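You operate a simulated robot arm through the tools that you are given. There is no shell and no other tool.

The job below is to be done with a simulated two-armed robot. You get a single attempt, and the scene is never put back.

JOB
Pick up the carton from the top of the wood-topped bench with one hand, pass it to the other hand and put it on the top of the wooden bench with blue legs.

It is judged by the outcome, as a careful person would: the job done as asked, and still so three seconds after it is handed in. It fails if anything else is knocked over, pushed out of place, dropped, spilled or broken.

ROBOT AND FRAMES
Two 6-joint arms with two-finger grippers on one trunk, on a base that moves. Base frame: it is fixed to the floor where the robot stands at the start and does not move with it; the origin is under the middle of the robot, x ahead of it, y to its left, z up; the surface under the hand at the start is at about z = 0.86. Units: m, degrees, N and s.
The left shoulder is at the start at [0.03, 0.178, 1.013], the right one opposite. With the tool pointing down near the work surface each hand reaches from about 0.42 to 0.84 m from the robot's upright axis, wherever it stands, measured 20 degrees to its own side. Places, roughly: top of the wooden bench with blue legs [2.9, -0.6, 0.9]. Payload 2.54 kg a hand.
The TCP of each hand is the grasp point between the finger pads, 0.03 m short of the fingertips. In the tool frame z runs along the fingers and y along their closing line. The gripper opens to 0.116 m; its body begins 0.095 m behind the TCP.
Orientation is told as [roll, pitch, yaw] about the base's x, y, z axes, in that order, counted from this pose: with the fingers straight down and closing along the base's y, the tool's x points along the base's -x, its y along +y and its z along -z.

CONTROLS
- The arms move only by the tool play_rows. It takes "left_steps", "right_steps" or both (then of equal length, played together; a hand with none holds still); each is one flat list of numbers, 6 for each row, row after row: the shift along the base's x, y, z in units of 300 mm (1.0 is 300 mm), then the turn, a rotation vector about the base's x, y, z in units of 120 degrees (1.0 is 120 degrees). In form: [x, y, z, ax, ay, az, x, y, z, ax, ay, az, ...]. A call has 1 to 20 rows; each row is the pose to reach, as a shift and turn from the pose commanded when the call began. "left_fingers" and "right_fingers" are, for a hand that has rows, the gripper command, from -1 (fully open) to 1 (shut), values between in proportion, set as the call begins (left out, the last holds). A call with a number of a shift or a turn outside -1 to 1 is refused whole. A row lasts 0.2 s, in which the tool goes at most 0.05 m and 8.6 degrees; a call with a longer step from one row to the next is refused whole, and so is a gripper value outside its range. Where a pose cannot be reached the arm comes as near as it can. A force on the tool above 40 N (or 10 N above the force at the start of the call, whichever is more), or a blocked arm, ends the call early, and 0.2 s more pass. The fingers move at their own pace (about 0.153 m/s each) and stop on an object; they squeeze with about 31 N. The grip force told is the motor's: it shows also when the fingers shut on nothing. Time passes only in rows, and 0.2 s behind the last, so rows that repeat a pose let the fingers close. It gives the time, the measured TCP pose, the force on the tool (base axes), the opening and the grip force at its end, in the units of the frame above (readings bear some noise), with the torque about the TCP (base axes, N m) and any sound that the robot's microphone picked up.
- Cameras (640 x 400 px; columns grow to the right, rows downward): "scene" is now at [0.0398, -0.0173, 1.7271]; the picture's right is [-0.24, -0.97, 0.00], its down [-0.80, 0.20, -0.57] and it looks along [0.55, -0.14, -0.82] (base axes); focal length 275 px, centre (320, 200). "left" rides on the left gripper at [0.069, 0.015, -0.122] in its tool frame; the picture's right is [-0.21, 0.98, 0.00], its down [-0.83, -0.18, -0.53] and it looks along [-0.52, -0.11, 0.85] (tool axes); focal length 251 px, centre (320, 200). "right" rides on the right gripper at [0.069, -0.015, -0.122] in its tool frame; the picture's right is [0.21, 0.98, 0.00], its down [-0.83, 0.18, -0.53] and it looks along [-0.52, 0.11, 0.85] (tool axes); focal length 251 px, centre (320, 200). There is no depth. A picture from a camera that has moved, and an enlarged one, comes with that camera's place and axes in the base frame and with its lens.
- grab_frame(camera): a new picture of that camera. No time passes.
- slide_trunk(by): moves the trunk up (or, below 0, down) by that many m; the arms and the scene camera ride with it, the base frame stays. It gives what a move gives, with no picture.
- steer(legs): drives the robot by 1 to 6 legs, each [ahead, left, turn to the left] in m, m and degrees, along the robot's own axes; the way and the turn of a leg run together, so that a leg with both is an arc; at most 1.5 m and 180 degrees a leg. The arms and the cameras ride along, it lands a little off, and it stops where it bumps. It gives what a move gives.
- aim_head(pan, tilt): turns the head with the scene camera to pan (to the left, within 143 degrees either way) and tilt (down, from -29 to 69), counted from straight ahead of the robot. It gives what a move gives.
- enlarge(camera, box): a new picture of the part [left, top, right, bottom] of that camera's present view, enlarged. No time passes.
- finish_job(): hands the job in; it is judged then, once.

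Places have to be worked out from the pictures, the camera data and where the tool is seen. Open the grippers and draw the arms clear of the work before you hand the job in, unless the task says otherwise.

The tools are called after "Request:" by a JSON object that holds its "op" and its "data". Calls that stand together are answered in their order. play_rows: Moves the arms, as the interface text tells. Its arguments: {"type":"object","properties":{"left_steps":{"type":"array","items":{"type":"number"}},"left_fingers":{"type":"number"},"right_steps":{"type":"array","items":{"type":"number"}},"right_fingers":{"type":"number"}},"required":[]} The other tools are called the same way: slide_trunk (by) moves the trunk up or down; steer (legs) drives the base; aim_head (pan, tilt) turns the head that bears the scene camera; grab_frame (camera) takes a picture; enlarge (camera, box) takes an enlarged picture of a part of a camera's view; finish_job () hands the job in.

At the start:

```text
clock: 0.0
left_eef_pos: [0.4551, 0.0309, 1.1127]
left_tcp_rot: [0.0, 0.0, 0.0]
left_contact_force: [0.8, -0.4, 0.0]
left_ft_torque: [0.03, -0.02, 0.03]
left_width: 0.116
left_grasp_force: 0.0
right_eef_pos: [0.4814, -0.3659, 1.1316]
right_tcp_rot: [0.0, 0.1, 0.0]
right_contact_force: [-0.3, 0.6, 0.0]
right_ft_torque: [0.01, 0.02, 0.0]
right_width: 0.116
right_grasp_force: 0.3
trunk travel left (down, up): [-0.225, 0.315]
robot x, y, heading: [-0.0001, -0.0007, 0.4]
head pan, tilt (commanded): [-14.2, 55.4]
```

scene: 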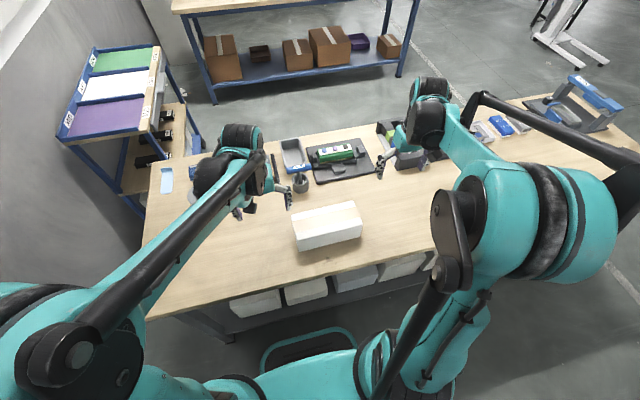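
right: 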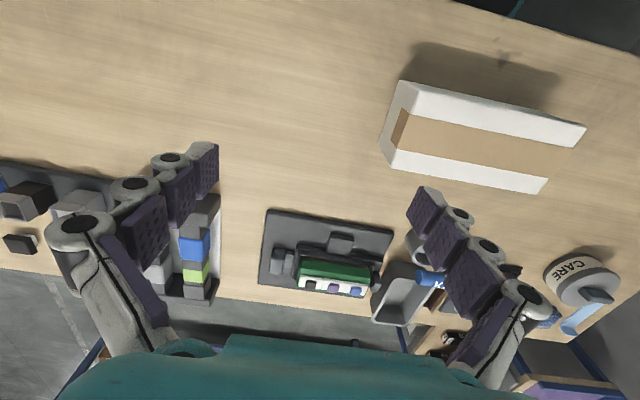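
left: 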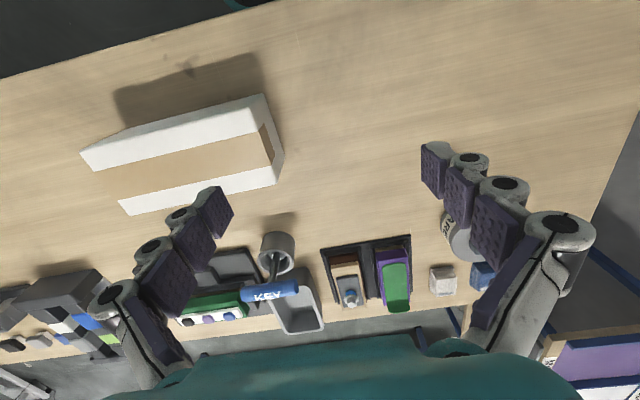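

I start with a closer look at the carton (the white box on the near bench) in the scene camera and the hand cameras.

Request:
{"op": "enlarge", "data": {"camera": "scene", "box": [220, 100, 460, 300]}}

Request:
{"op": "enlarge", "data": {"camera": "right", "box": [340, 20, 640, 220]}}

Request:
{"op": "enlarge", "data": {"camera": "left", "box": [50, 60, 350, 260]}}

```text
2.00 times, centred on (340, 200) of scene
camera zoom: at [0.0398, -0.0173, 1.7271], right [-0.24, -0.97, 0.0], down [-0.8, 0.2, -0.57], along [0.55, -0.14, -0.82], focal length 549 px, centre (280, 200)
```

zoom: 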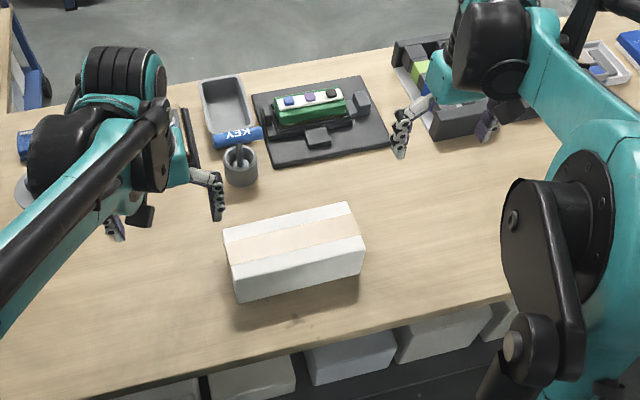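

```text
2.00 times, centred on (490, 120) of right
camera zoom: at [0.4124, -0.3799, 1.2539], right [-0.21, 0.98, 0.0], down [0.83, 0.18, 0.53], along [0.52, 0.11, -0.85], focal length 503 px, centre (-20, 360)
```

zoom: 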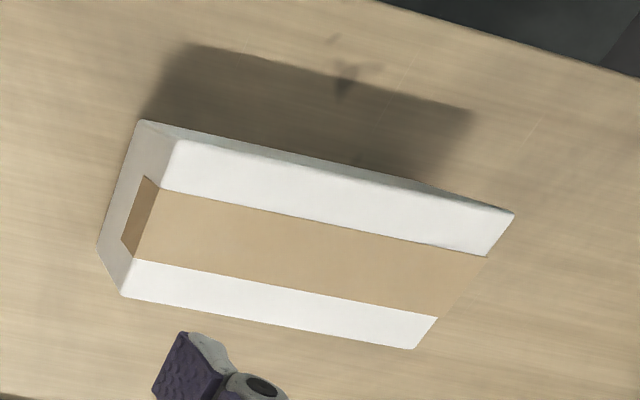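

```text
2.00 times, centred on (200, 160) of left
camera zoom: at [0.3868, 0.047, 1.2353], right [0.21, 0.98, 0.0], down [0.83, -0.18, 0.53], along [0.52, -0.11, -0.85], focal length 503 px, centre (560, 280)
```

zoom: 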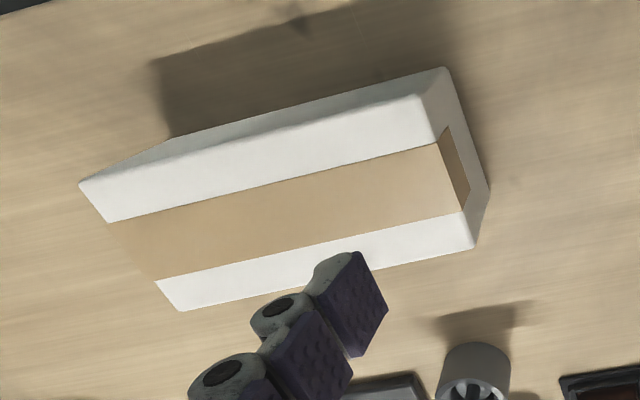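

The carton looks about 0.095 × 0.22 × 0.09 m, centred near [0.479, -0.15], with its long side along y. Before acting I look around with the head to find the blue-legged bench and the way there.

Request:
{"op": "aim_head", "data": {"pan": -15, "tilt": 15}}

Request:
{"op": "grab_frame", "data": {"camera": "scene"}}

```text
clock: 1.1
left_eef_pos: [0.4547, 0.0304, 1.112]
left_tcp_rot: [0.0, 0.0, 0.0]
left_contact_force: [0.5, 0.6, -0.1]
left_ft_torque: [-0.04, 0.0, -0.02]
left_width: 0.1158
left_grasp_force: 0.1
right_eef_pos: [0.4813, -0.3648, 1.1309]
right_tcp_rot: [0.0, 0.1, -0.1]
right_contact_force: [0.4, -0.5, 1.1]
right_ft_torque: [0.04, 0.0, -0.01]
right_width: 0.116
right_grasp_force: 0.0
trunk travel left (down, up): [-0.225, 0.315]
robot x, y, heading: [-0.0008, -0.0016, 0.1]
head pan, tilt (commanded): [-15.0, 15.0]
```

```text
taken
camera scene: at [0.0605, -0.0239, 1.7877], right [-0.26, -0.97, 0.0], down [-0.25, 0.07, -0.97], along [0.93, -0.25, -0.26], focal length 275 px, centre (320, 200)
```

scene: 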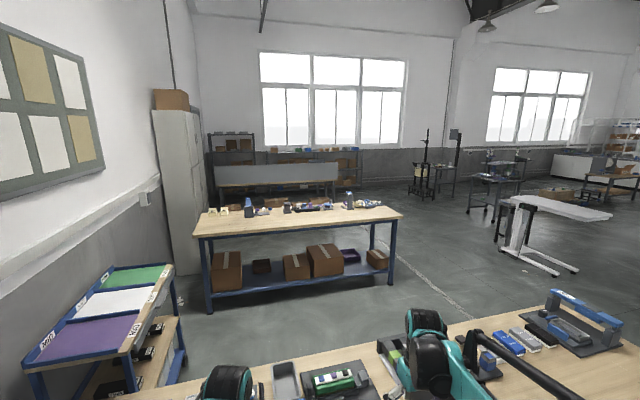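

The blue-legged bench is straight ahead beyond the near bench; its front edge is near x≈2.43, with tools along its back part. I zoom in on its top and look further right and down for a path around.

Request:
{"op": "enlarge", "data": {"camera": "scene", "box": [180, 170, 420, 320]}}

Request:
{"op": "aim_head", "data": {"pan": -55, "tilt": 30}}

Request:
{"op": "grab_frame", "data": {"camera": "scene"}}

Request:
{"op": "aim_head", "data": {"pan": -110, "tilt": 35}}

Request:
{"op": "grab_frame", "data": {"camera": "scene"}}

Request:
{"op": "aim_head", "data": {"pan": 60, "tilt": 40}}

Request:
{"op": "grab_frame", "data": {"camera": "scene"}}

```text
2.67 times, centred on (300, 245) of scene
camera zoom: at [0.0605, -0.0239, 1.7877], right [-0.26, -0.97, 0.0], down [-0.25, 0.07, -0.97], along [0.93, -0.25, -0.26], focal length 733 px, centre (373, 80)
```

zoom: 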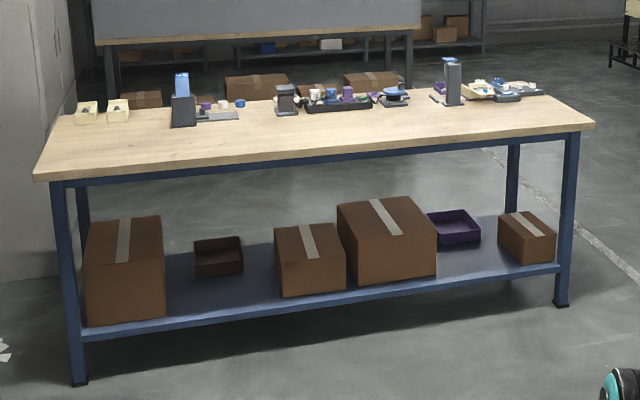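

```text
clock: 2.1
left_eef_pos: [0.4567, 0.0308, 1.1122]
left_tcp_rot: [-0.1, -0.1, -0.1]
left_contact_force: [-0.2, 0.1, -0.5]
left_ft_torque: [-0.01, 0.0, 0.0]
left_width: 0.1162
left_grasp_force: 0.0
right_eef_pos: [0.4816, -0.3666, 1.1312]
right_tcp_rot: [0.1, 0.0, 0.0]
right_contact_force: [-0.2, 0.0, -0.4]
right_ft_torque: [-0.03, 0.01, -0.01]
right_width: 0.1163
right_grasp_force: 0.0
trunk travel left (down, up): [-0.225, 0.315]
robot x, y, heading: [0.0013, 0.0003, 0.1]
head pan, tilt (commanded): [-55.0, 30.0]
```

```text
taken
camera scene: at [0.0222, -0.0737, 1.7636], right [-0.82, -0.57, 0.0], down [-0.29, 0.41, -0.87], along [0.5, -0.71, -0.5], focal length 275 px, centre (320, 200)
```

scene: 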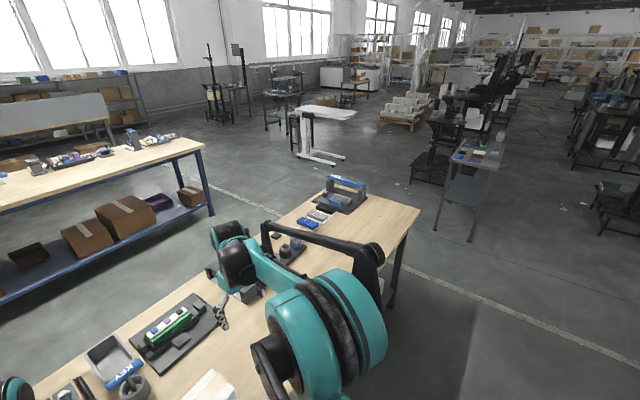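

```text
clock: 3.4
left_eef_pos: [0.4565, 0.0295, 1.1116]
left_tcp_rot: [0.0, 0.0, 0.0]
left_contact_force: [0.5, -0.8, 0.0]
left_ft_torque: [0.01, 0.0, 0.01]
left_width: 0.1158
left_grasp_force: 0.0
right_eef_pos: [0.4824, -0.3655, 1.132]
right_tcp_rot: [0.1, -0.1, 0.0]
right_contact_force: [-0.3, -0.6, -0.7]
right_ft_torque: [0.01, -0.01, -0.01]
right_width: 0.1159
right_grasp_force: 0.1
trunk travel left (down, up): [-0.225, 0.315]
robot x, y, heading: [0.0014, 0.0017, 0.1]
head pan, tilt (commanded): [-110.0, 35.0]
```

```text
taken
camera scene: at [-0.0598, -0.0825, 1.7558], right [-0.94, 0.34, 0.0], down [0.2, 0.54, -0.82], along [-0.28, -0.77, -0.57], focal length 275 px, centre (320, 200)
```

scene: 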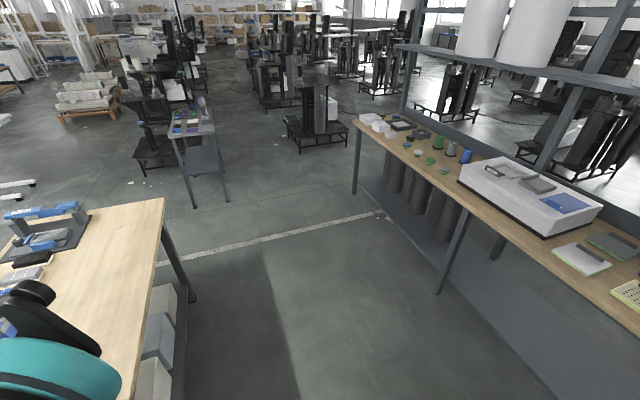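

```text
clock: 6.0
left_eef_pos: [0.4561, 0.0312, 1.1119]
left_tcp_rot: [0.0, -0.1, 0.0]
left_contact_force: [-0.4, 0.9, -0.4]
left_ft_torque: [-0.02, 0.0, 0.01]
left_width: 0.1159
left_grasp_force: 0.1
right_eef_pos: [0.4819, -0.3657, 1.1322]
right_tcp_rot: [0.1, 0.0, 0.0]
right_contact_force: [0.0, -0.2, 0.9]
right_ft_torque: [0.02, 0.0, -0.02]
right_width: 0.1158
right_grasp_force: 0.1
trunk travel left (down, up): [-0.225, 0.315]
robot x, y, heading: [-0.0014, -0.0034, 0.1]
head pan, tilt (commanded): [60.0, 40.0]
```

```text
taken
camera scene: at [0.0128, 0.0739, 1.7483], right [0.87, -0.5, 0.0], down [-0.32, -0.56, -0.77], along [0.38, 0.66, -0.64], focal length 275 px, centre (320, 200)
```

scene: 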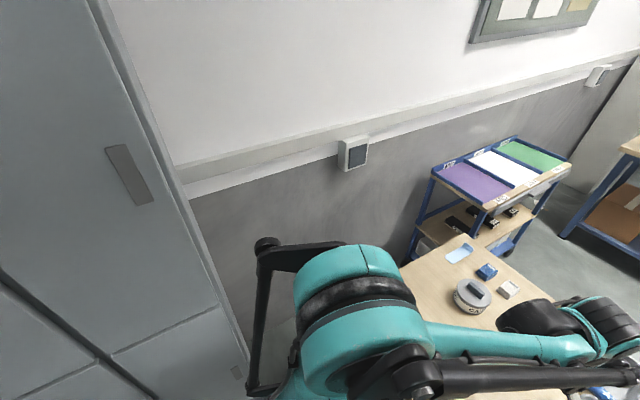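

The free route is around the right end of the near bench (its right end is near y≈-1.64, and a small grey table begins beyond y≈-2.75). I bring the head back to the carton, then turn both hands so that the fingers close along x, moving the left hand out of the way.

Request:
{"op": "aim_head", "data": {"pan": -10, "tilt": 55}}

Request:
{"op": "play_rows", "data": {"left_steps": [0, 0.04, 0, 0, 0, -0.0625, 0, 0.08, 0, 0, 0, -0.125, 0, 0.12, 0, 0, 0, -0.1875, 0, 0.16, 0, 0, 0, -0.25, 0, 0.2, 0, 0, 0, -0.3125, 0, 0.24, 0, 0, 0, -0.375, 0, 0.28, 0, 0, 0, -0.4375, 0, 0.32, 0, 0, 0, -0.5, 0, 0.36, 0, 0, 0, -0.5625, 0, 0.4, 0, 0, 0, -0.625, 0, 0.44, 0, 0, 0, -0.6875, 0, 0.48, 0, 0, 0, -0.75], "right_steps": [0, 0, 0, 0, 0, 0.0625, 0, 0, 0, 0, 0, 0.125, 0, 0, 0, 0, 0, 0.1875, 0, 0, 0, 0, 0, 0.25, 0, 0, 0, 0, 0, 0.3125, 0, 0, 0, 0, 0, 0.375, 0, 0, 0, 0, 0, 0.4375, 0, 0, 0, 0, 0, 0.5, 0, 0, 0, 0, 0, 0.5625, 0, 0, 0, 0, 0, 0.625, 0, 0, 0, 0, 0, 0.6875, 0, 0, 0, 0, 0, 0.75], "left_fingers": -1, "right_fingers": -1}}

Request:
{"op": "grab_frame", "data": {"camera": "scene"}}

Request:
{"op": "grab_frame", "data": {"camera": "right"}}

Request:
{"op": "grab_frame", "data": {"camera": "left"}}

```text
clock: 7.4
left_eef_pos: [0.4537, 0.0304, 1.1124]
left_tcp_rot: [0.0, -0.1, 0.0]
left_contact_force: [0.2, -0.8, -0.5]
left_ft_torque: [0.01, 0.01, 0.04]
left_width: 0.1161
left_grasp_force: 0.1
right_eef_pos: [0.4824, -0.3653, 1.1323]
right_tcp_rot: [-0.1, -0.1, 0.0]
right_contact_force: [-0.1, 0.1, 0.8]
right_ft_torque: [0.03, -0.01, -0.01]
right_width: 0.1159
right_grasp_force: 0.1
trunk travel left (down, up): [-0.225, 0.315]
robot x, y, heading: [0.0012, -0.0, -0.2]
head pan, tilt (commanded): [-10.0, 55.0]
```

```text
clock: 10.0
left_eef_pos: [0.4555, 0.1749, 1.1128]
left_tcp_rot: [0.0, 0.0, -90.2]
left_contact_force: [-1.0, 0.3, 0.5]
left_ft_torque: [-0.02, 0.02, 0.03]
left_width: 0.1156
left_grasp_force: 0.1
right_eef_pos: [0.4823, -0.3651, 1.1317]
right_tcp_rot: [0.0, 0.0, 90.1]
right_contact_force: [-0.6, 0.6, 0.0]
right_ft_torque: [-0.01, -0.01, 0.01]
right_width: 0.1157
right_grasp_force: 0.1
trunk travel left (down, up): [-0.225, 0.315]
robot x, y, heading: [0.0002, 0.0002, -0.0]
head pan, tilt (commanded): [-10.0, 55.0]
```

```text
taken
camera scene: at [0.0413, -0.0118, 1.7276], right [-0.17, -0.98, 0.0], down [-0.81, 0.14, -0.57], along [0.56, -0.1, -0.82], focal length 275 px, centre (320, 200)
```

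scene: 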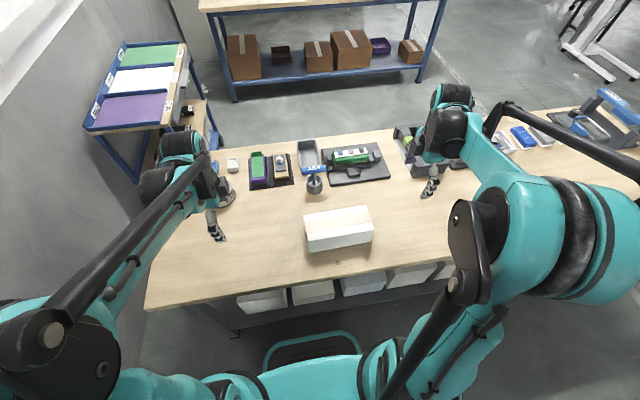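

```text
taken
camera right: at [0.4968, -0.4334, 1.2539], right [-0.98, -0.22, 0.0], down [-0.18, 0.83, 0.53], along [-0.12, 0.52, -0.85], focal length 251 px, centre (320, 200)
```

right: 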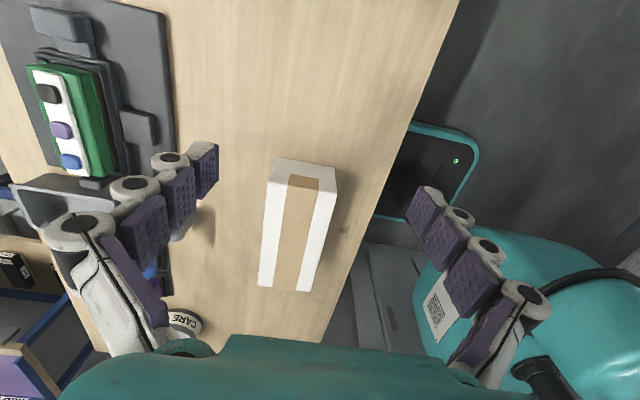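

```text
taken
camera left: at [0.471, 0.245, 1.2351], right [0.98, -0.22, 0.0], down [-0.18, -0.82, 0.53], along [-0.12, -0.52, -0.85], focal length 251 px, centre (320, 200)
```

left: 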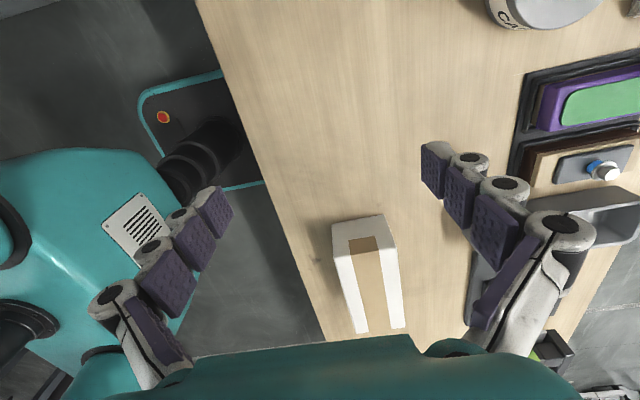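

Both hands turned as wished. I enlarge the right hand's view of the carton to measure it more exactly.

Request:
{"op": "enlarge", "data": {"camera": "right", "box": [220, 140, 380, 310]}}

Request:
{"op": "enlarge", "data": {"camera": "left", "box": [290, 190, 450, 350]}}

Request:
{"op": "enlarge", "data": {"camera": "scene", "box": [270, 180, 410, 280]}}

```text
2.35 times, centred on (300, 225) of right
camera zoom: at [0.4968, -0.4334, 1.2539], right [-0.98, -0.22, 0.0], down [-0.18, 0.83, 0.53], along [-0.12, 0.52, -0.85], focal length 592 px, centre (367, 141)
```

zoom: 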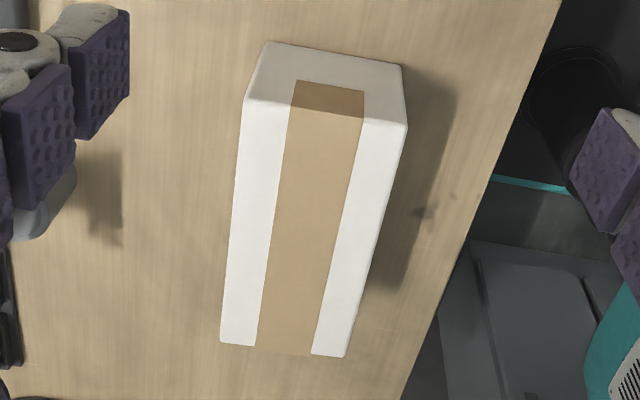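

```text
2.50 times, centred on (370, 270) of left
camera zoom: at [0.471, 0.245, 1.2351], right [0.98, -0.22, 0.0], down [-0.18, -0.82, 0.53], along [-0.12, -0.52, -0.85], focal length 629 px, centre (195, 25)
```

zoom: 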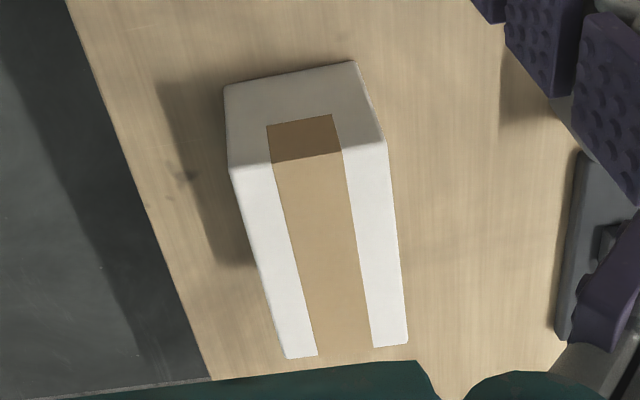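

```text
4.00 times, centred on (340, 230) of scene
camera zoom: at [0.0413, -0.0118, 1.7276], right [-0.17, -0.98, 0.0], down [-0.81, 0.14, -0.57], along [0.56, -0.1, -0.82], focal length 1099 px, centre (240, 80)
```

zoom: 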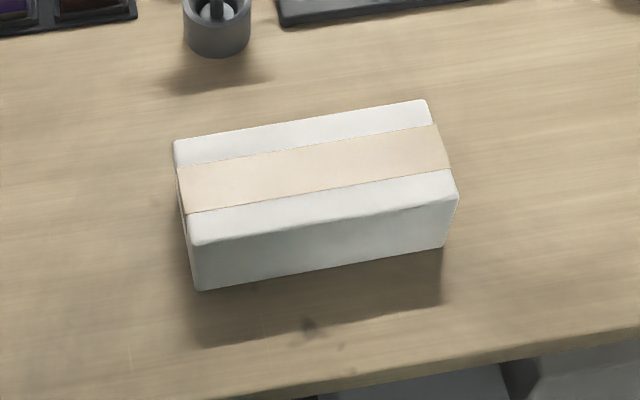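

All three views agree: the carton spans x 0.431–0.529, y -0.26…-0.04, top at z≈0.945, centre x≈0.480. I tilt the right hand 20° outward (so there is room for the other hand later) and move it to a spot above the carton's right end.

Request:
{"op": "play_rows", "data": {"right_steps": [-0.001, 0.058, -0.045, 0.0278, 0, 0, -0.003, 0.116, -0.09, 0.0556, 0, 0, -0.004, 0.174, -0.136, 0.0833, 0, 0, -0.005, 0.231, -0.181, 0.1111, 0, 0, -0.007, 0.289, -0.227, 0.1389, 0, 0, -0.008, 0.347, -0.272, 0.1667, 0, 0, -0.008, 0.347, -0.272, 0.1667, 0, 0], "right_fingers": -1}}

Request:
{"op": "grab_frame", "data": {"camera": "right"}}

Request:
{"op": "grab_frame", "data": {"camera": "scene"}}

```text
clock: 11.6
left_eef_pos: [0.455, 0.1753, 1.1131]
left_tcp_rot: [-0.1, 0.1, -90.0]
left_contact_force: [0.2, 0.5, 0.8]
left_ft_torque: [0.02, -0.03, 0.01]
left_width: 0.1162
left_grasp_force: 0.0
right_eef_pos: [0.4793, -0.2617, 1.0533]
right_tcp_rot: [0.0, -20.2, 89.9]
right_contact_force: [-1.2, -0.9, 0.3]
right_ft_torque: [0.01, -0.01, -0.01]
right_width: 0.116
right_grasp_force: 0.0
trunk travel left (down, up): [-0.225, 0.315]
robot x, y, heading: [0.0023, 0.0017, -0.1]
head pan, tilt (commanded): [-10.0, 55.0]
```

```text
taken
camera right: at [0.494, -0.3668, 1.1427], right [-0.98, -0.2, -0.07], down [-0.18, 0.59, 0.78], along [-0.11, 0.78, -0.62], focal length 251 px, centre (320, 200)
```

right: 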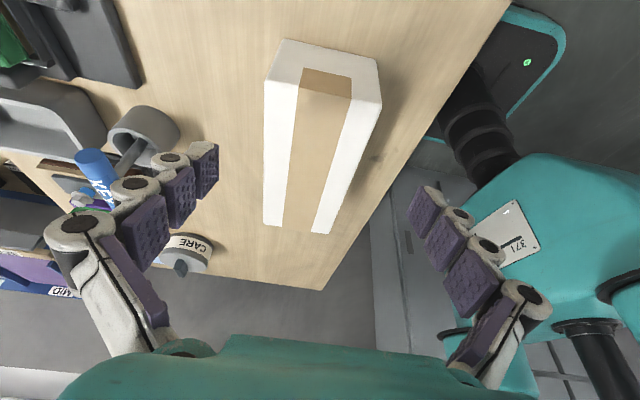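

```text
taken
camera scene: at [0.0409, -0.0121, 1.7276], right [-0.17, -0.98, 0.0], down [-0.81, 0.14, -0.57], along [0.56, -0.1, -0.82], focal length 275 px, centre (320, 200)
```

scene: 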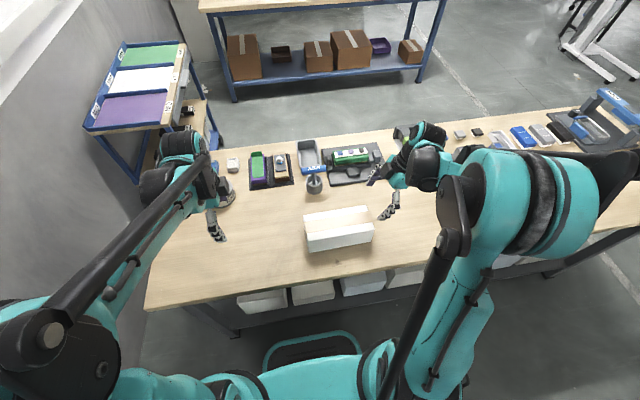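

The fingers straddle the carton in x, clear on both sides. I descend along the tool axis to the grasp height (TCP z≈0.905).

Request:
{"op": "play_rows", "data": {"right_steps": [0, 0.021, -0.06, 0, 0, 0, 0, 0.042, -0.12, 0, 0, 0, 0.002, 0.064, -0.181, 0, 0, 0, 0.003, 0.085, -0.241, 0, 0, 0, 0.003, 0.106, -0.302, 0, 0, 0, 0.003, 0.128, -0.362, 0, 0, 0, 0.003, 0.149, -0.423, 0, 0, 0, 0.003, 0.17, -0.483, 0, 0, 0], "right_fingers": -1}}

Request:
{"op": "grab_frame", "data": {"camera": "right"}}

Request:
{"op": "enlarge", "data": {"camera": "scene", "box": [270, 140, 450, 280]}}

```text
clock: 13.4
left_eef_pos: [0.4564, 0.1749, 1.1121]
left_tcp_rot: [0.0, 0.0, -90.0]
left_contact_force: [-0.2, -0.2, 0.7]
left_ft_torque: [-0.01, -0.01, -0.02]
left_width: 0.1161
left_grasp_force: 0.2
right_eef_pos: [0.4805, -0.2106, 0.9042]
right_tcp_rot: [0.0, -19.9, 90.0]
right_contact_force: [1.0, -0.6, 0.4]
right_ft_torque: [0.01, 0.03, 0.0]
right_width: 0.116
right_grasp_force: 0.0
trunk travel left (down, up): [-0.225, 0.315]
robot x, y, heading: [0.0014, -0.0031, -0.2]
head pan, tilt (commanded): [-10.0, 55.0]
```

```text
taken
camera right: at [0.4953, -0.3164, 0.9953], right [-0.98, -0.2, -0.07], down [-0.18, 0.59, 0.78], along [-0.11, 0.78, -0.62], focal length 251 px, centre (320, 200)
```

right: 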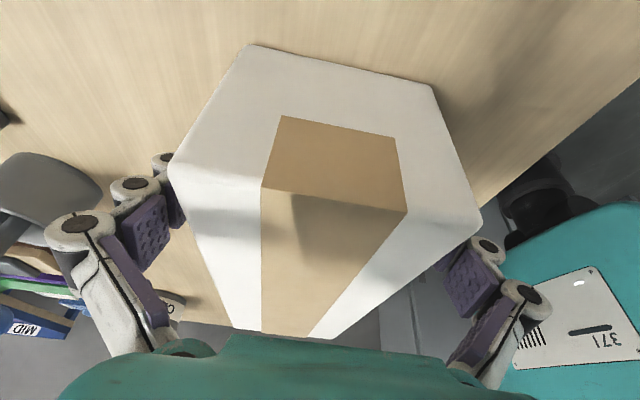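

```text
2.86 times, centred on (360, 210) of scene
camera zoom: at [0.0419, -0.0122, 1.7275], right [-0.17, -0.98, 0.0], down [-0.81, 0.14, -0.57], along [0.56, -0.1, -0.82], focal length 785 px, centre (206, 171)
```

zoom: 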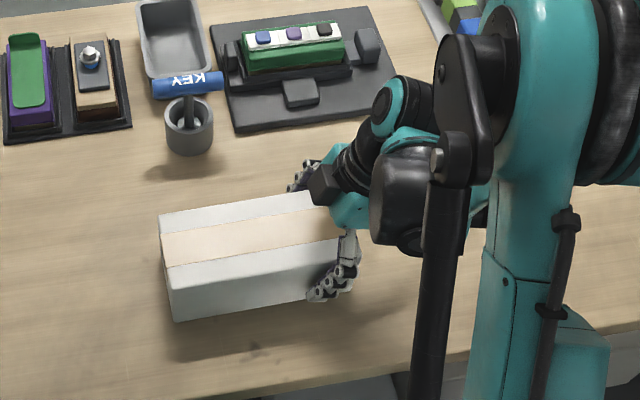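

The carton's end sits between the open fingers without contact. I close the right gripper.

Request:
{"op": "play_rows", "data": {"right_steps": [0, 0, 0, 0, 0, 0, 0, 0, 0, 0, 0, 0, 0, 0, 0, 0, 0, 0, 0, 0, 0, 0, 0, 0, 0, 0, 0, 0, 0, 0], "right_fingers": 1}}

```text
clock: 14.6
left_eef_pos: [0.4545, 0.1738, 1.1119]
left_tcp_rot: [0.0, -0.1, -90.0]
left_contact_force: [0.8, -0.6, 0.6]
left_ft_torque: [0.01, 0.04, -0.02]
left_width: 0.116
left_grasp_force: 0.1
right_eef_pos: [0.4799, -0.2108, 0.9052]
right_tcp_rot: [0.0, -20.0, 90.0]
right_contact_force: [2.0, -1.8, 8.1]
right_ft_torque: [0.1, -0.54, 0.14]
right_width: 0.0996
right_grasp_force: 30.9
trunk travel left (down, up): [-0.225, 0.315]
robot x, y, heading: [-0.0, 0.0022, 0.0]
head pan, tilt (commanded): [-10.0, 55.0]
```

Held at 0.0996 m width with 31 N. I lift a few centimetres slowly to learn the weight and see whether it pivots.

Request:
{"op": "play_rows", "data": {"right_steps": [0, 0, 0.025, 0, 0, 0, 0, 0, 0.05, 0, 0, 0, 0, 0, 0.075, 0, 0, 0, 0, 0, 0.1, 0, 0, 0, 0, 0, 0.1, 0, 0, 0]}}

Request:
{"op": "enlarge", "data": {"camera": "scene", "box": [270, 140, 450, 280]}}

Request:
{"op": "grab_frame", "data": {"camera": "right"}}

Request:
{"op": "grab_frame", "data": {"camera": "left"}}

```text
clock: 15.8
left_eef_pos: [0.4542, 0.1742, 1.1127]
left_tcp_rot: [0.0, 0.0, -90.0]
left_contact_force: [-0.4, 0.3, -0.8]
left_ft_torque: [-0.02, -0.03, -0.02]
left_width: 0.1162
left_grasp_force: 0.1
right_eef_pos: [0.481, -0.2113, 0.933]
right_tcp_rot: [0.0, -19.9, 90.1]
right_contact_force: [-0.3, 0.3, -2.6]
right_ft_torque: [-0.15, 0.01, 0.01]
right_width: 0.0993
right_grasp_force: 31.0
trunk travel left (down, up): [-0.225, 0.315]
robot x, y, heading: [0.0011, -0.0, -0.1]
head pan, tilt (commanded): [-10.0, 55.0]
```

```text
2.86 times, centred on (360, 210) of scene
camera zoom: at [0.0416, -0.0123, 1.7275], right [-0.17, -0.98, 0.0], down [-0.81, 0.14, -0.57], along [0.56, -0.1, -0.82], focal length 785 px, centre (206, 171)
```

zoom: 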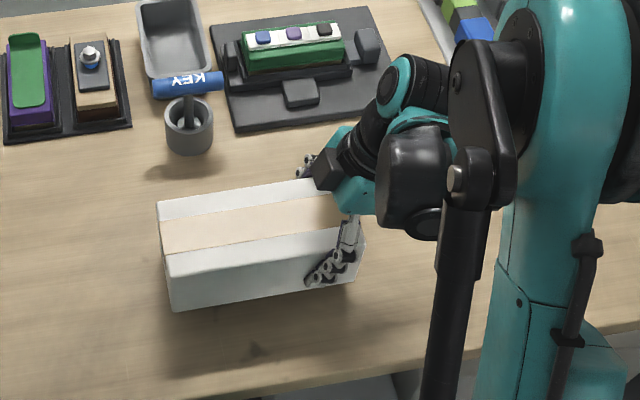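

```text
taken
camera right: at [0.4947, -0.3166, 1.025], right [-0.98, -0.2, -0.07], down [-0.18, 0.59, 0.78], along [-0.11, 0.78, -0.62], focal length 251 px, centre (320, 200)
```

right: 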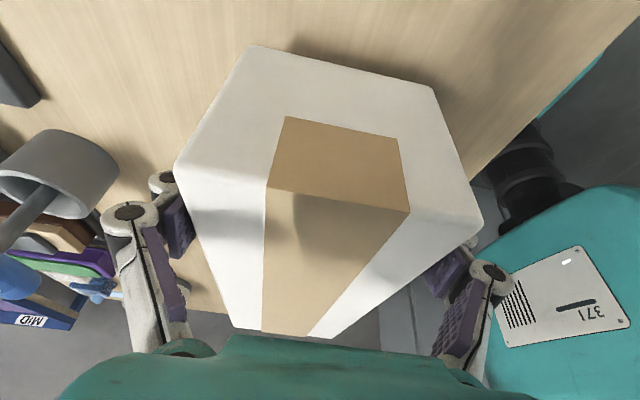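

```text
taken
camera left: at [0.4712, 0.2446, 1.2351], right [0.98, -0.21, 0.0], down [-0.18, -0.83, 0.53], along [-0.11, -0.52, -0.85], focal length 251 px, centre (320, 200)
```

left: 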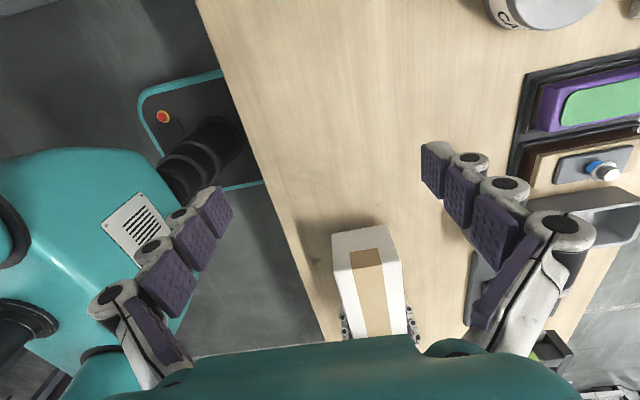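

The carton weighs only about 0.27 kg and stays level. I raise it 0.12 m more and move it 0.10 m toward the robot's middle, while the left hand tilts outward and goes above its left part.

Request:
{"op": "play_rows", "data": {"right_steps": [0, 0.042, 0.05, 0, 0, 0, 0, 0.083, 0.1, 0, 0, 0, 0, 0.125, 0.15, 0, 0, 0, 0, 0.167, 0.2, 0, 0, 0, 0, 0.208, 0.25, 0, 0, 0, 0, 0.25, 0.3, 0, 0, 0, 0, 0.292, 0.35, 0, 0, 0, 0, 0.333, 0.4, 0, 0, 0, 0, 0.333, 0.4, 0, 0, 0], "left_steps": [0.01, -0.035, 0.045, -0.021, 0, 0, 0.02, -0.071, 0.09, -0.042, 0, 0, 0.029, -0.106, 0.134, -0.0625, 0, 0, 0.039, -0.142, 0.179, -0.083, 0, 0, 0.049, -0.177, 0.224, -0.104, 0, 0, 0.059, -0.212, 0.269, -0.125, 0, 0, 0.068, -0.248, 0.313, -0.146, 0, 0, 0.078, -0.283, 0.358, -0.1667, 0, 0, 0.078, -0.283, 0.358, -0.1667, 0, 0], "left_fingers": -1}}

Request:
{"op": "grab_frame", "data": {"camera": "left"}}

Request:
{"op": "grab_frame", "data": {"camera": "scene"}}

Request:
{"op": "grab_frame", "data": {"camera": "right"}}

```text
clock: 17.8
left_eef_pos: [0.4789, 0.0908, 1.2176]
left_tcp_rot: [0.0, -20.0, -90.1]
left_contact_force: [0.3, 0.0, 0.0]
left_ft_torque: [-0.04, 0.02, -0.03]
left_width: 0.1159
left_grasp_force: 0.0
right_eef_pos: [0.4802, -0.1115, 1.0563]
right_tcp_rot: [0.0, -19.9, 89.9]
right_contact_force: [0.1, -0.9, -3.1]
right_ft_torque: [-0.14, -0.02, -0.02]
right_width: 0.0993
right_grasp_force: 30.8
trunk travel left (down, up): [-0.225, 0.315]
robot x, y, heading: [0.0019, -0.0014, -0.1]
head pan, tilt (commanded): [-10.0, 55.0]
```

```text
taken
camera left: at [0.4939, 0.198, 1.3099], right [0.98, -0.2, 0.07], down [-0.18, -0.59, 0.78], along [-0.11, -0.78, -0.62], focal length 251 px, centre (320, 200)
```

left: 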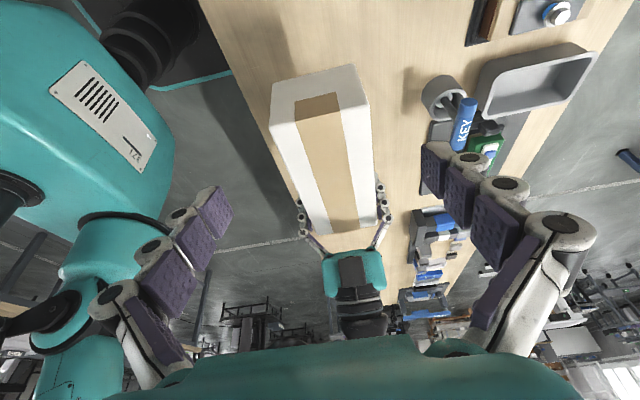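

```text
taken
camera scene: at [0.0418, -0.0125, 1.7275], right [-0.17, -0.98, 0.0], down [-0.81, 0.14, -0.57], along [0.56, -0.1, -0.82], focal length 275 px, centre (320, 200)
```

scene: 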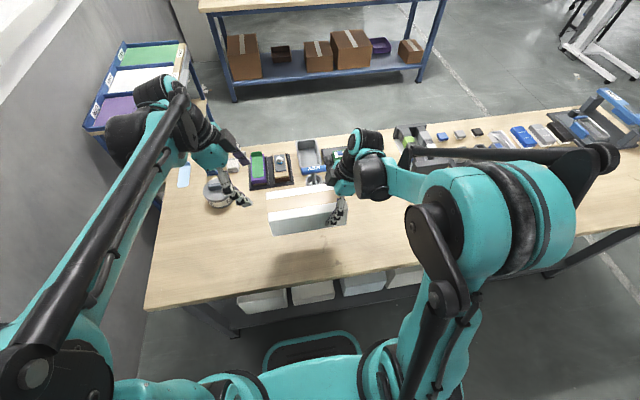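

```text
taken
camera right: at [0.4949, -0.217, 1.1468], right [-0.98, -0.2, -0.07], down [-0.18, 0.59, 0.78], along [-0.11, 0.78, -0.62], focal length 251 px, centre (320, 200)
```

right: 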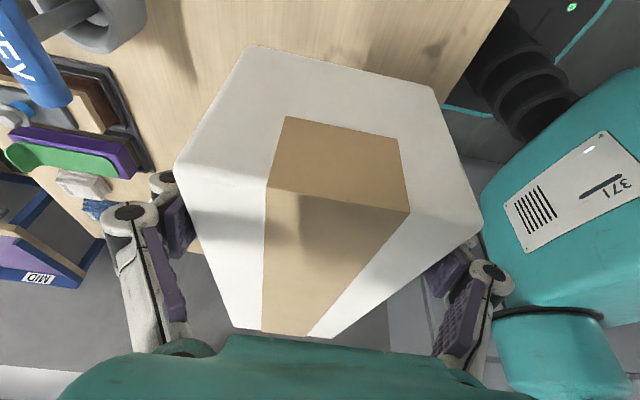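

The carton (now centred near [0.479, -0.05, 1.053]) sits centred in x under the left gripper's open fingers. I bring the left hand down over its left part, stopping ~9 cm from the right hand's grip.

Request:
{"op": "play_rows", "data": {"left_steps": [0, -0.035, -0.0545, 0, 0, 0, 0, -0.07, -0.109, 0, 0, 0, 0, -0.106, -0.1635, 0, 0, 0, 0, -0.141, -0.218, 0, 0, 0, 0, -0.176, -0.2725, 0, 0, 0, 0, -0.211, -0.327, 0, 0, 0, 0, -0.246, -0.3815, 0, 0, 0, 0, -0.282, -0.436, 0, 0, 0, 0, -0.317, -0.4905, 0, 0, 0, 0, -0.352, -0.545, 0, 0, 0, 0, -0.352, -0.545, 0, 0, 0], "left_fingers": -1}}

Request:
{"op": "grab_frame", "data": {"camera": "left"}}

Request:
{"op": "enlarge", "data": {"camera": "scene", "box": [200, 100, 420, 260]}}

```text
clock: 20.2
left_eef_pos: [0.4783, -0.0154, 1.0559]
left_tcp_rot: [0.0, -20.0, -90.0]
left_contact_force: [0.0, -1.1, 0.5]
left_ft_torque: [-0.01, -0.02, 0.03]
left_width: 0.1157
left_grasp_force: 0.1
right_eef_pos: [0.4786, -0.111, 1.0562]
right_tcp_rot: [0.0, -20.1, 90.0]
right_contact_force: [-1.0, 1.1, -2.0]
right_ft_torque: [-0.14, 0.03, -0.02]
right_width: 0.0993
right_grasp_force: 30.9
trunk travel left (down, up): [-0.225, 0.315]
robot x, y, heading: [-0.0031, -0.0022, -0.1]
head pan, tilt (commanded): [-10.0, 55.0]
```

```text
taken
camera left: at [0.4942, 0.0934, 1.1475], right [0.98, -0.2, 0.07], down [-0.18, -0.59, 0.78], along [-0.11, -0.78, -0.62], focal length 251 px, centre (320, 200)
```

left: 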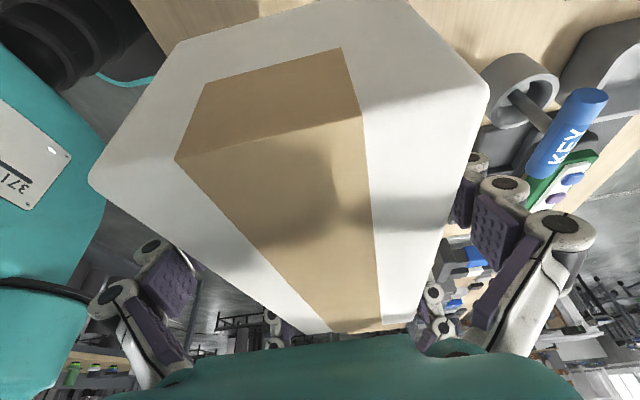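

```text
2.50 times, centred on (310, 180) of scene
camera zoom: at [0.041, -0.0118, 1.7276], right [-0.17, -0.98, 0.0], down [-0.81, 0.14, -0.57], along [0.56, -0.1, -0.82], focal length 687 px, centre (345, 250)
```

zoom: 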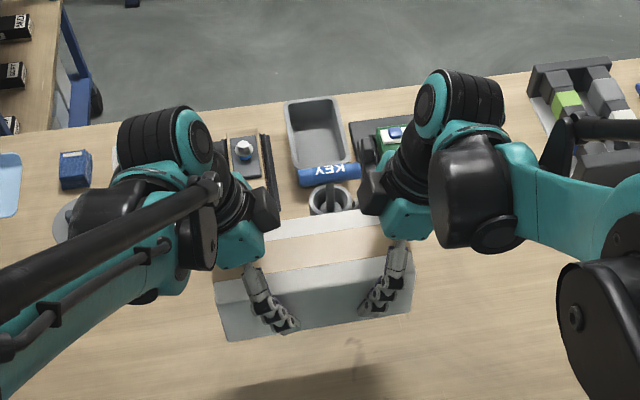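

Both hands straddle the carton with room between them and no contact on the left tool. I close the left gripper while the right keeps holding.

Request:
{"op": "play_rows", "data": {"left_steps": [0, 0, 0, 0, 0, 0, 0, 0, 0, 0, 0, 0, 0, 0, 0, 0, 0, 0, 0, 0, 0, 0, 0, 0, 0, 0, 0, 0, 0, 0, 0, 0, 0, 0, 0, 0], "left_fingers": 1}}

Request:
{"op": "grab_frame", "data": {"camera": "left"}}

```text
clock: 21.6
left_eef_pos: [0.4789, -0.0152, 1.0551]
left_tcp_rot: [0.0, -20.0, -89.9]
left_contact_force: [-0.7, 5.6, 4.7]
left_ft_torque: [-0.19, 0.18, -0.04]
left_width: 0.0994
left_grasp_force: 30.8
right_eef_pos: [0.4802, -0.1116, 1.0568]
right_tcp_rot: [0.0, -20.0, 90.0]
right_contact_force: [0.3, -5.2, -7.5]
right_ft_torque: [-0.41, -0.18, 0.02]
right_width: 0.0992
right_grasp_force: 31.3
trunk travel left (down, up): [-0.225, 0.315]
robot x, y, heading: [-0.0003, 0.0006, -0.1]
head pan, tilt (commanded): [-10.0, 55.0]
```

```text
taken
camera left: at [0.4946, 0.0934, 1.1476], right [0.98, -0.2, 0.07], down [-0.18, -0.59, 0.78], along [-0.11, -0.78, -0.62], focal length 251 px, centre (320, 200)
```

left: 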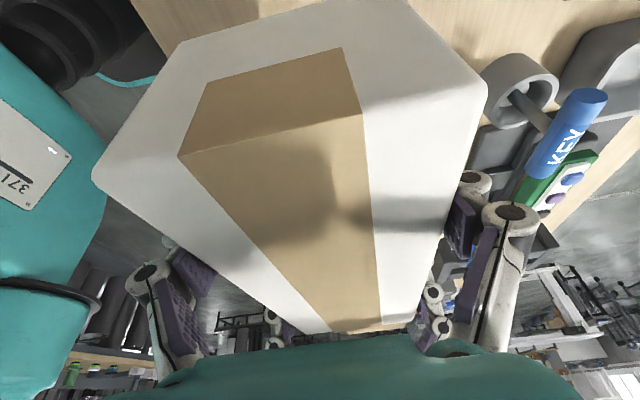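

The left hand now grips it too (0.0994 m, 31 N). I open the right hand without moving.

Request:
{"op": "play_rows", "data": {"right_steps": [0, 0, 0, 0, 0, 0, 0, 0, 0, 0, 0, 0, 0, 0, 0, 0, 0, 0, 0, 0, 0, 0, 0, 0], "right_fingers": -1}}

Request:
{"op": "grab_frame", "data": {"camera": "right"}}

Request:
{"op": "grab_frame", "data": {"camera": "left"}}

```text
clock: 22.6
left_eef_pos: [0.4785, -0.0145, 1.0554]
left_tcp_rot: [0.0, -20.0, -90.0]
left_contact_force: [-0.3, 0.1, 0.0]
left_ft_torque: [0.11, -0.03, -0.01]
left_width: 0.0991
left_grasp_force: 31.3
right_eef_pos: [0.4803, -0.1114, 1.0546]
right_tcp_rot: [0.0, -20.0, 90.0]
right_contact_force: [-0.8, 0.8, -0.6]
right_ft_torque: [-0.02, 0.03, 0.01]
right_width: 0.116
right_grasp_force: 0.0
trunk travel left (down, up): [-0.225, 0.315]
robot x, y, heading: [0.0002, -0.0017, -0.1]
head pan, tilt (commanded): [-10.0, 55.0]
```

```text
taken
camera right: at [0.4947, -0.2169, 1.1467], right [-0.98, -0.2, -0.07], down [-0.18, 0.59, 0.78], along [-0.11, 0.78, -0.62], focal length 251 px, centre (320, 200)
```

right: 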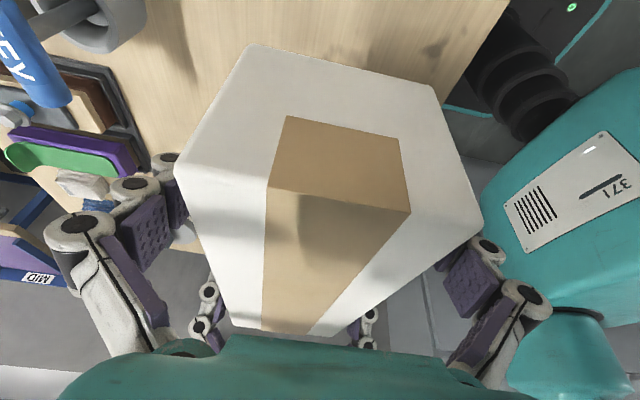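

```text
taken
camera left: at [0.4946, 0.0932, 1.1476], right [0.98, -0.2, 0.07], down [-0.18, -0.59, 0.78], along [-0.11, -0.78, -0.62], focal length 251 px, centre (320, 200)
```

left: 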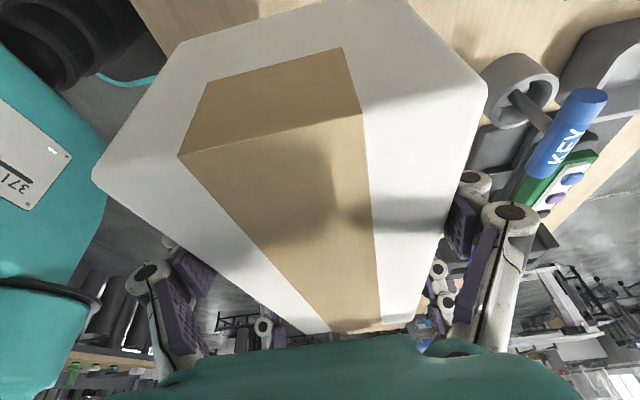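

The carton hangs steadily from the left hand alone and the right fingers are clear of it. I withdraw the right hand along its tool axis, then out to the right.

Request:
{"op": "play_rows", "data": {"right_steps": [0, -0.023, 0.063, 0, 0, 0, 0, -0.046, 0.125, 0, 0, 0, 0, -0.068, 0.188, 0, 0, 0, 0, -0.091, 0.25, 0, 0, 0, 0, -0.114, 0.313, 0, 0, 0, 0, -0.137, 0.376, 0, 0, 0, 0, -0.16, 0.438, 0, 0, 0, 0, -0.182, 0.5, 0, 0, 0, 0, -0.26, 0.5, 0, 0, 0, 0, -0.36, 0.5, 0, 0, 0, 0, -0.46, 0.5, 0, 0, 0, 0, -0.56, 0.5, 0, 0, 0, 0, -0.66, 0.5, 0, 0, 0], "right_fingers": -1}}

Request:
{"op": "grab_frame", "data": {"camera": "scene"}}

Request:
{"op": "grab_frame", "data": {"camera": "right"}}

```text
clock: 25.4
left_eef_pos: [0.4787, -0.0156, 1.0555]
left_tcp_rot: [0.0, -20.0, -90.0]
left_contact_force: [0.4, -0.2, -0.4]
left_ft_torque: [0.11, -0.02, 0.0]
left_width: 0.099
left_grasp_force: 31.0
right_eef_pos: [0.4792, -0.3107, 1.2062]
right_tcp_rot: [0.0, -20.0, 90.0]
right_contact_force: [0.3, -0.5, -0.3]
right_ft_torque: [0.06, 0.0, 0.01]
right_width: 0.116
right_grasp_force: 0.0
trunk travel left (down, up): [-0.225, 0.315]
robot x, y, heading: [-0.0005, 0.0044, -0.0]
head pan, tilt (commanded): [-10.0, 55.0]
```

```text
taken
camera scene: at [0.0418, -0.0135, 1.7275], right [-0.17, -0.98, 0.0], down [-0.81, 0.14, -0.57], along [0.56, -0.1, -0.82], focal length 275 px, centre (320, 200)
```

scene: 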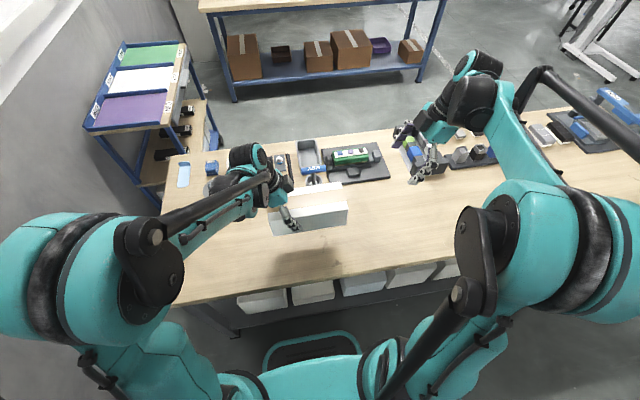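

```text
taken
camera right: at [0.4949, -0.4162, 1.297], right [-0.98, -0.2, -0.07], down [-0.18, 0.59, 0.78], along [-0.11, 0.78, -0.62], focal length 251 px, centre (320, 200)
```

right: 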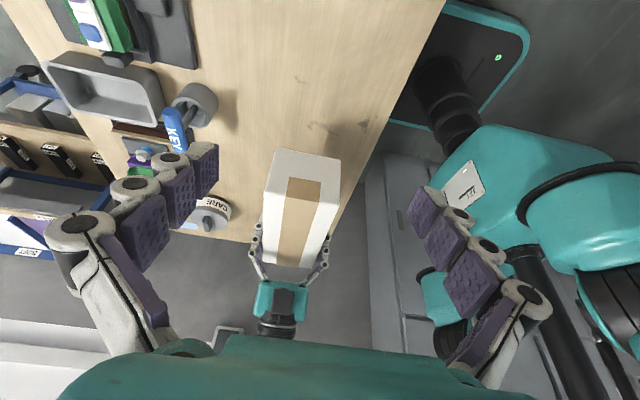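

The hand-over is done: the left hand holds the carton alone and the right is clear. Before driving I check what is behind and to the left of the robot, since I intend to back away from the bench first.

Request:
{"op": "aim_head", "data": {"pan": 110, "tilt": 45}}

Request:
{"op": "grab_frame", "data": {"camera": "scene"}}

Request:
{"op": "aim_head", "data": {"pan": -140, "tilt": 50}}

Request:
{"op": "grab_frame", "data": {"camera": "scene"}}

Request:
{"op": "aim_head", "data": {"pan": -75, "tilt": 40}}

Request:
{"op": "grab_frame", "data": {"camera": "scene"}}

```text
clock: 27.4
left_eef_pos: [0.4785, -0.0143, 1.0565]
left_tcp_rot: [0.0, -20.0, -90.0]
left_contact_force: [-0.4, -0.7, -0.8]
left_ft_torque: [0.09, 0.06, -0.01]
left_width: 0.0986
left_grasp_force: 31.0
right_eef_pos: [0.4796, -0.3088, 1.2065]
right_tcp_rot: [0.0, -19.9, 90.0]
right_contact_force: [0.7, 0.8, 0.6]
right_ft_torque: [-0.01, 0.02, 0.0]
right_width: 0.116
right_grasp_force: 0.1
trunk travel left (down, up): [-0.225, 0.315]
robot x, y, heading: [0.0017, -0.0005, -0.3]
head pan, tilt (commanded): [110.0, 45.0]
```

```text
taken
camera scene: at [-0.0573, 0.0767, 1.741], right [0.94, 0.34, 0.0], down [0.24, -0.66, -0.71], along [-0.24, 0.66, -0.71], focal length 275 px, centre (320, 200)
```

scene: 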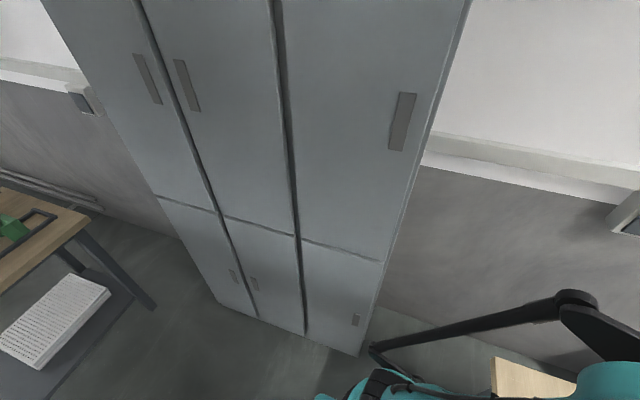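

```text
clock: 30.9
left_eef_pos: [0.4796, -0.0142, 1.0559]
left_tcp_rot: [0.0, -20.0, -90.1]
left_contact_force: [0.1, -0.5, 0.4]
left_ft_torque: [0.09, -0.03, 0.01]
left_width: 0.099
left_grasp_force: 31.2
right_eef_pos: [0.48, -0.309, 1.2067]
right_tcp_rot: [-0.1, -20.0, 90.1]
right_contact_force: [0.5, -0.2, 0.1]
right_ft_torque: [0.01, 0.02, 0.02]
right_width: 0.116
right_grasp_force: 0.1
trunk travel left (down, up): [-0.225, 0.315]
robot x, y, heading: [-0.0001, -0.002, 0.0]
head pan, tilt (commanded): [-140.0, 50.0]
```

```text
taken
camera scene: at [-0.0885, -0.0492, 1.7341], right [-0.64, 0.77, 0.0], down [0.59, 0.49, -0.64], along [-0.49, -0.41, -0.77], focal length 275 px, centre (320, 200)
```

scene: 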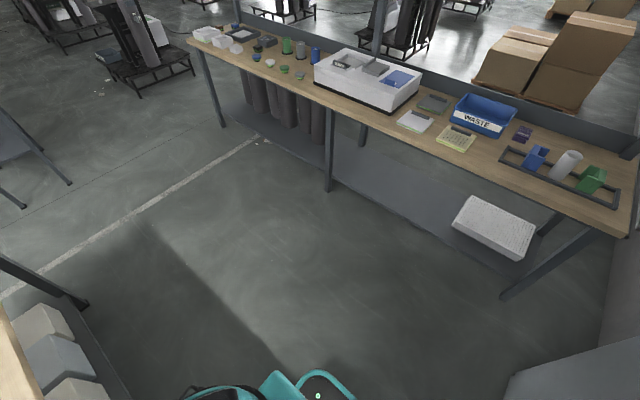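

```text
clock: 32.2
left_eef_pos: [0.4781, -0.014, 1.0548]
left_tcp_rot: [0.0, -20.1, -89.9]
left_contact_force: [0.6, -0.1, 0.6]
left_ft_torque: [0.06, -0.02, -0.01]
left_width: 0.0993
left_grasp_force: 31.1
right_eef_pos: [0.4786, -0.3089, 1.2067]
right_tcp_rot: [-0.1, -20.0, 90.0]
right_contact_force: [0.3, -0.3, -0.6]
right_ft_torque: [-0.02, 0.01, -0.03]
right_width: 0.1159
right_grasp_force: 0.1
trunk travel left (down, up): [-0.225, 0.315]
robot x, y, heading: [-0.0018, -0.0007, -0.5]
head pan, tilt (commanded): [-75.0, 40.0]
```

```text
taken
camera scene: at [-0.0076, -0.0819, 1.7482], right [-0.97, -0.26, 0.0], down [-0.17, 0.62, -0.77], along [0.2, -0.74, -0.64], focal length 275 px, centre (320, 200)
```

scene: 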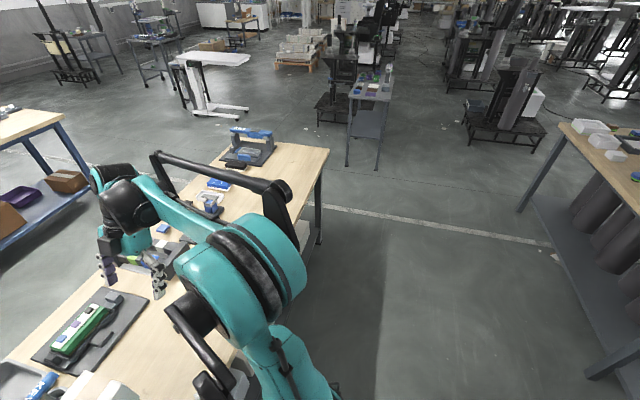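

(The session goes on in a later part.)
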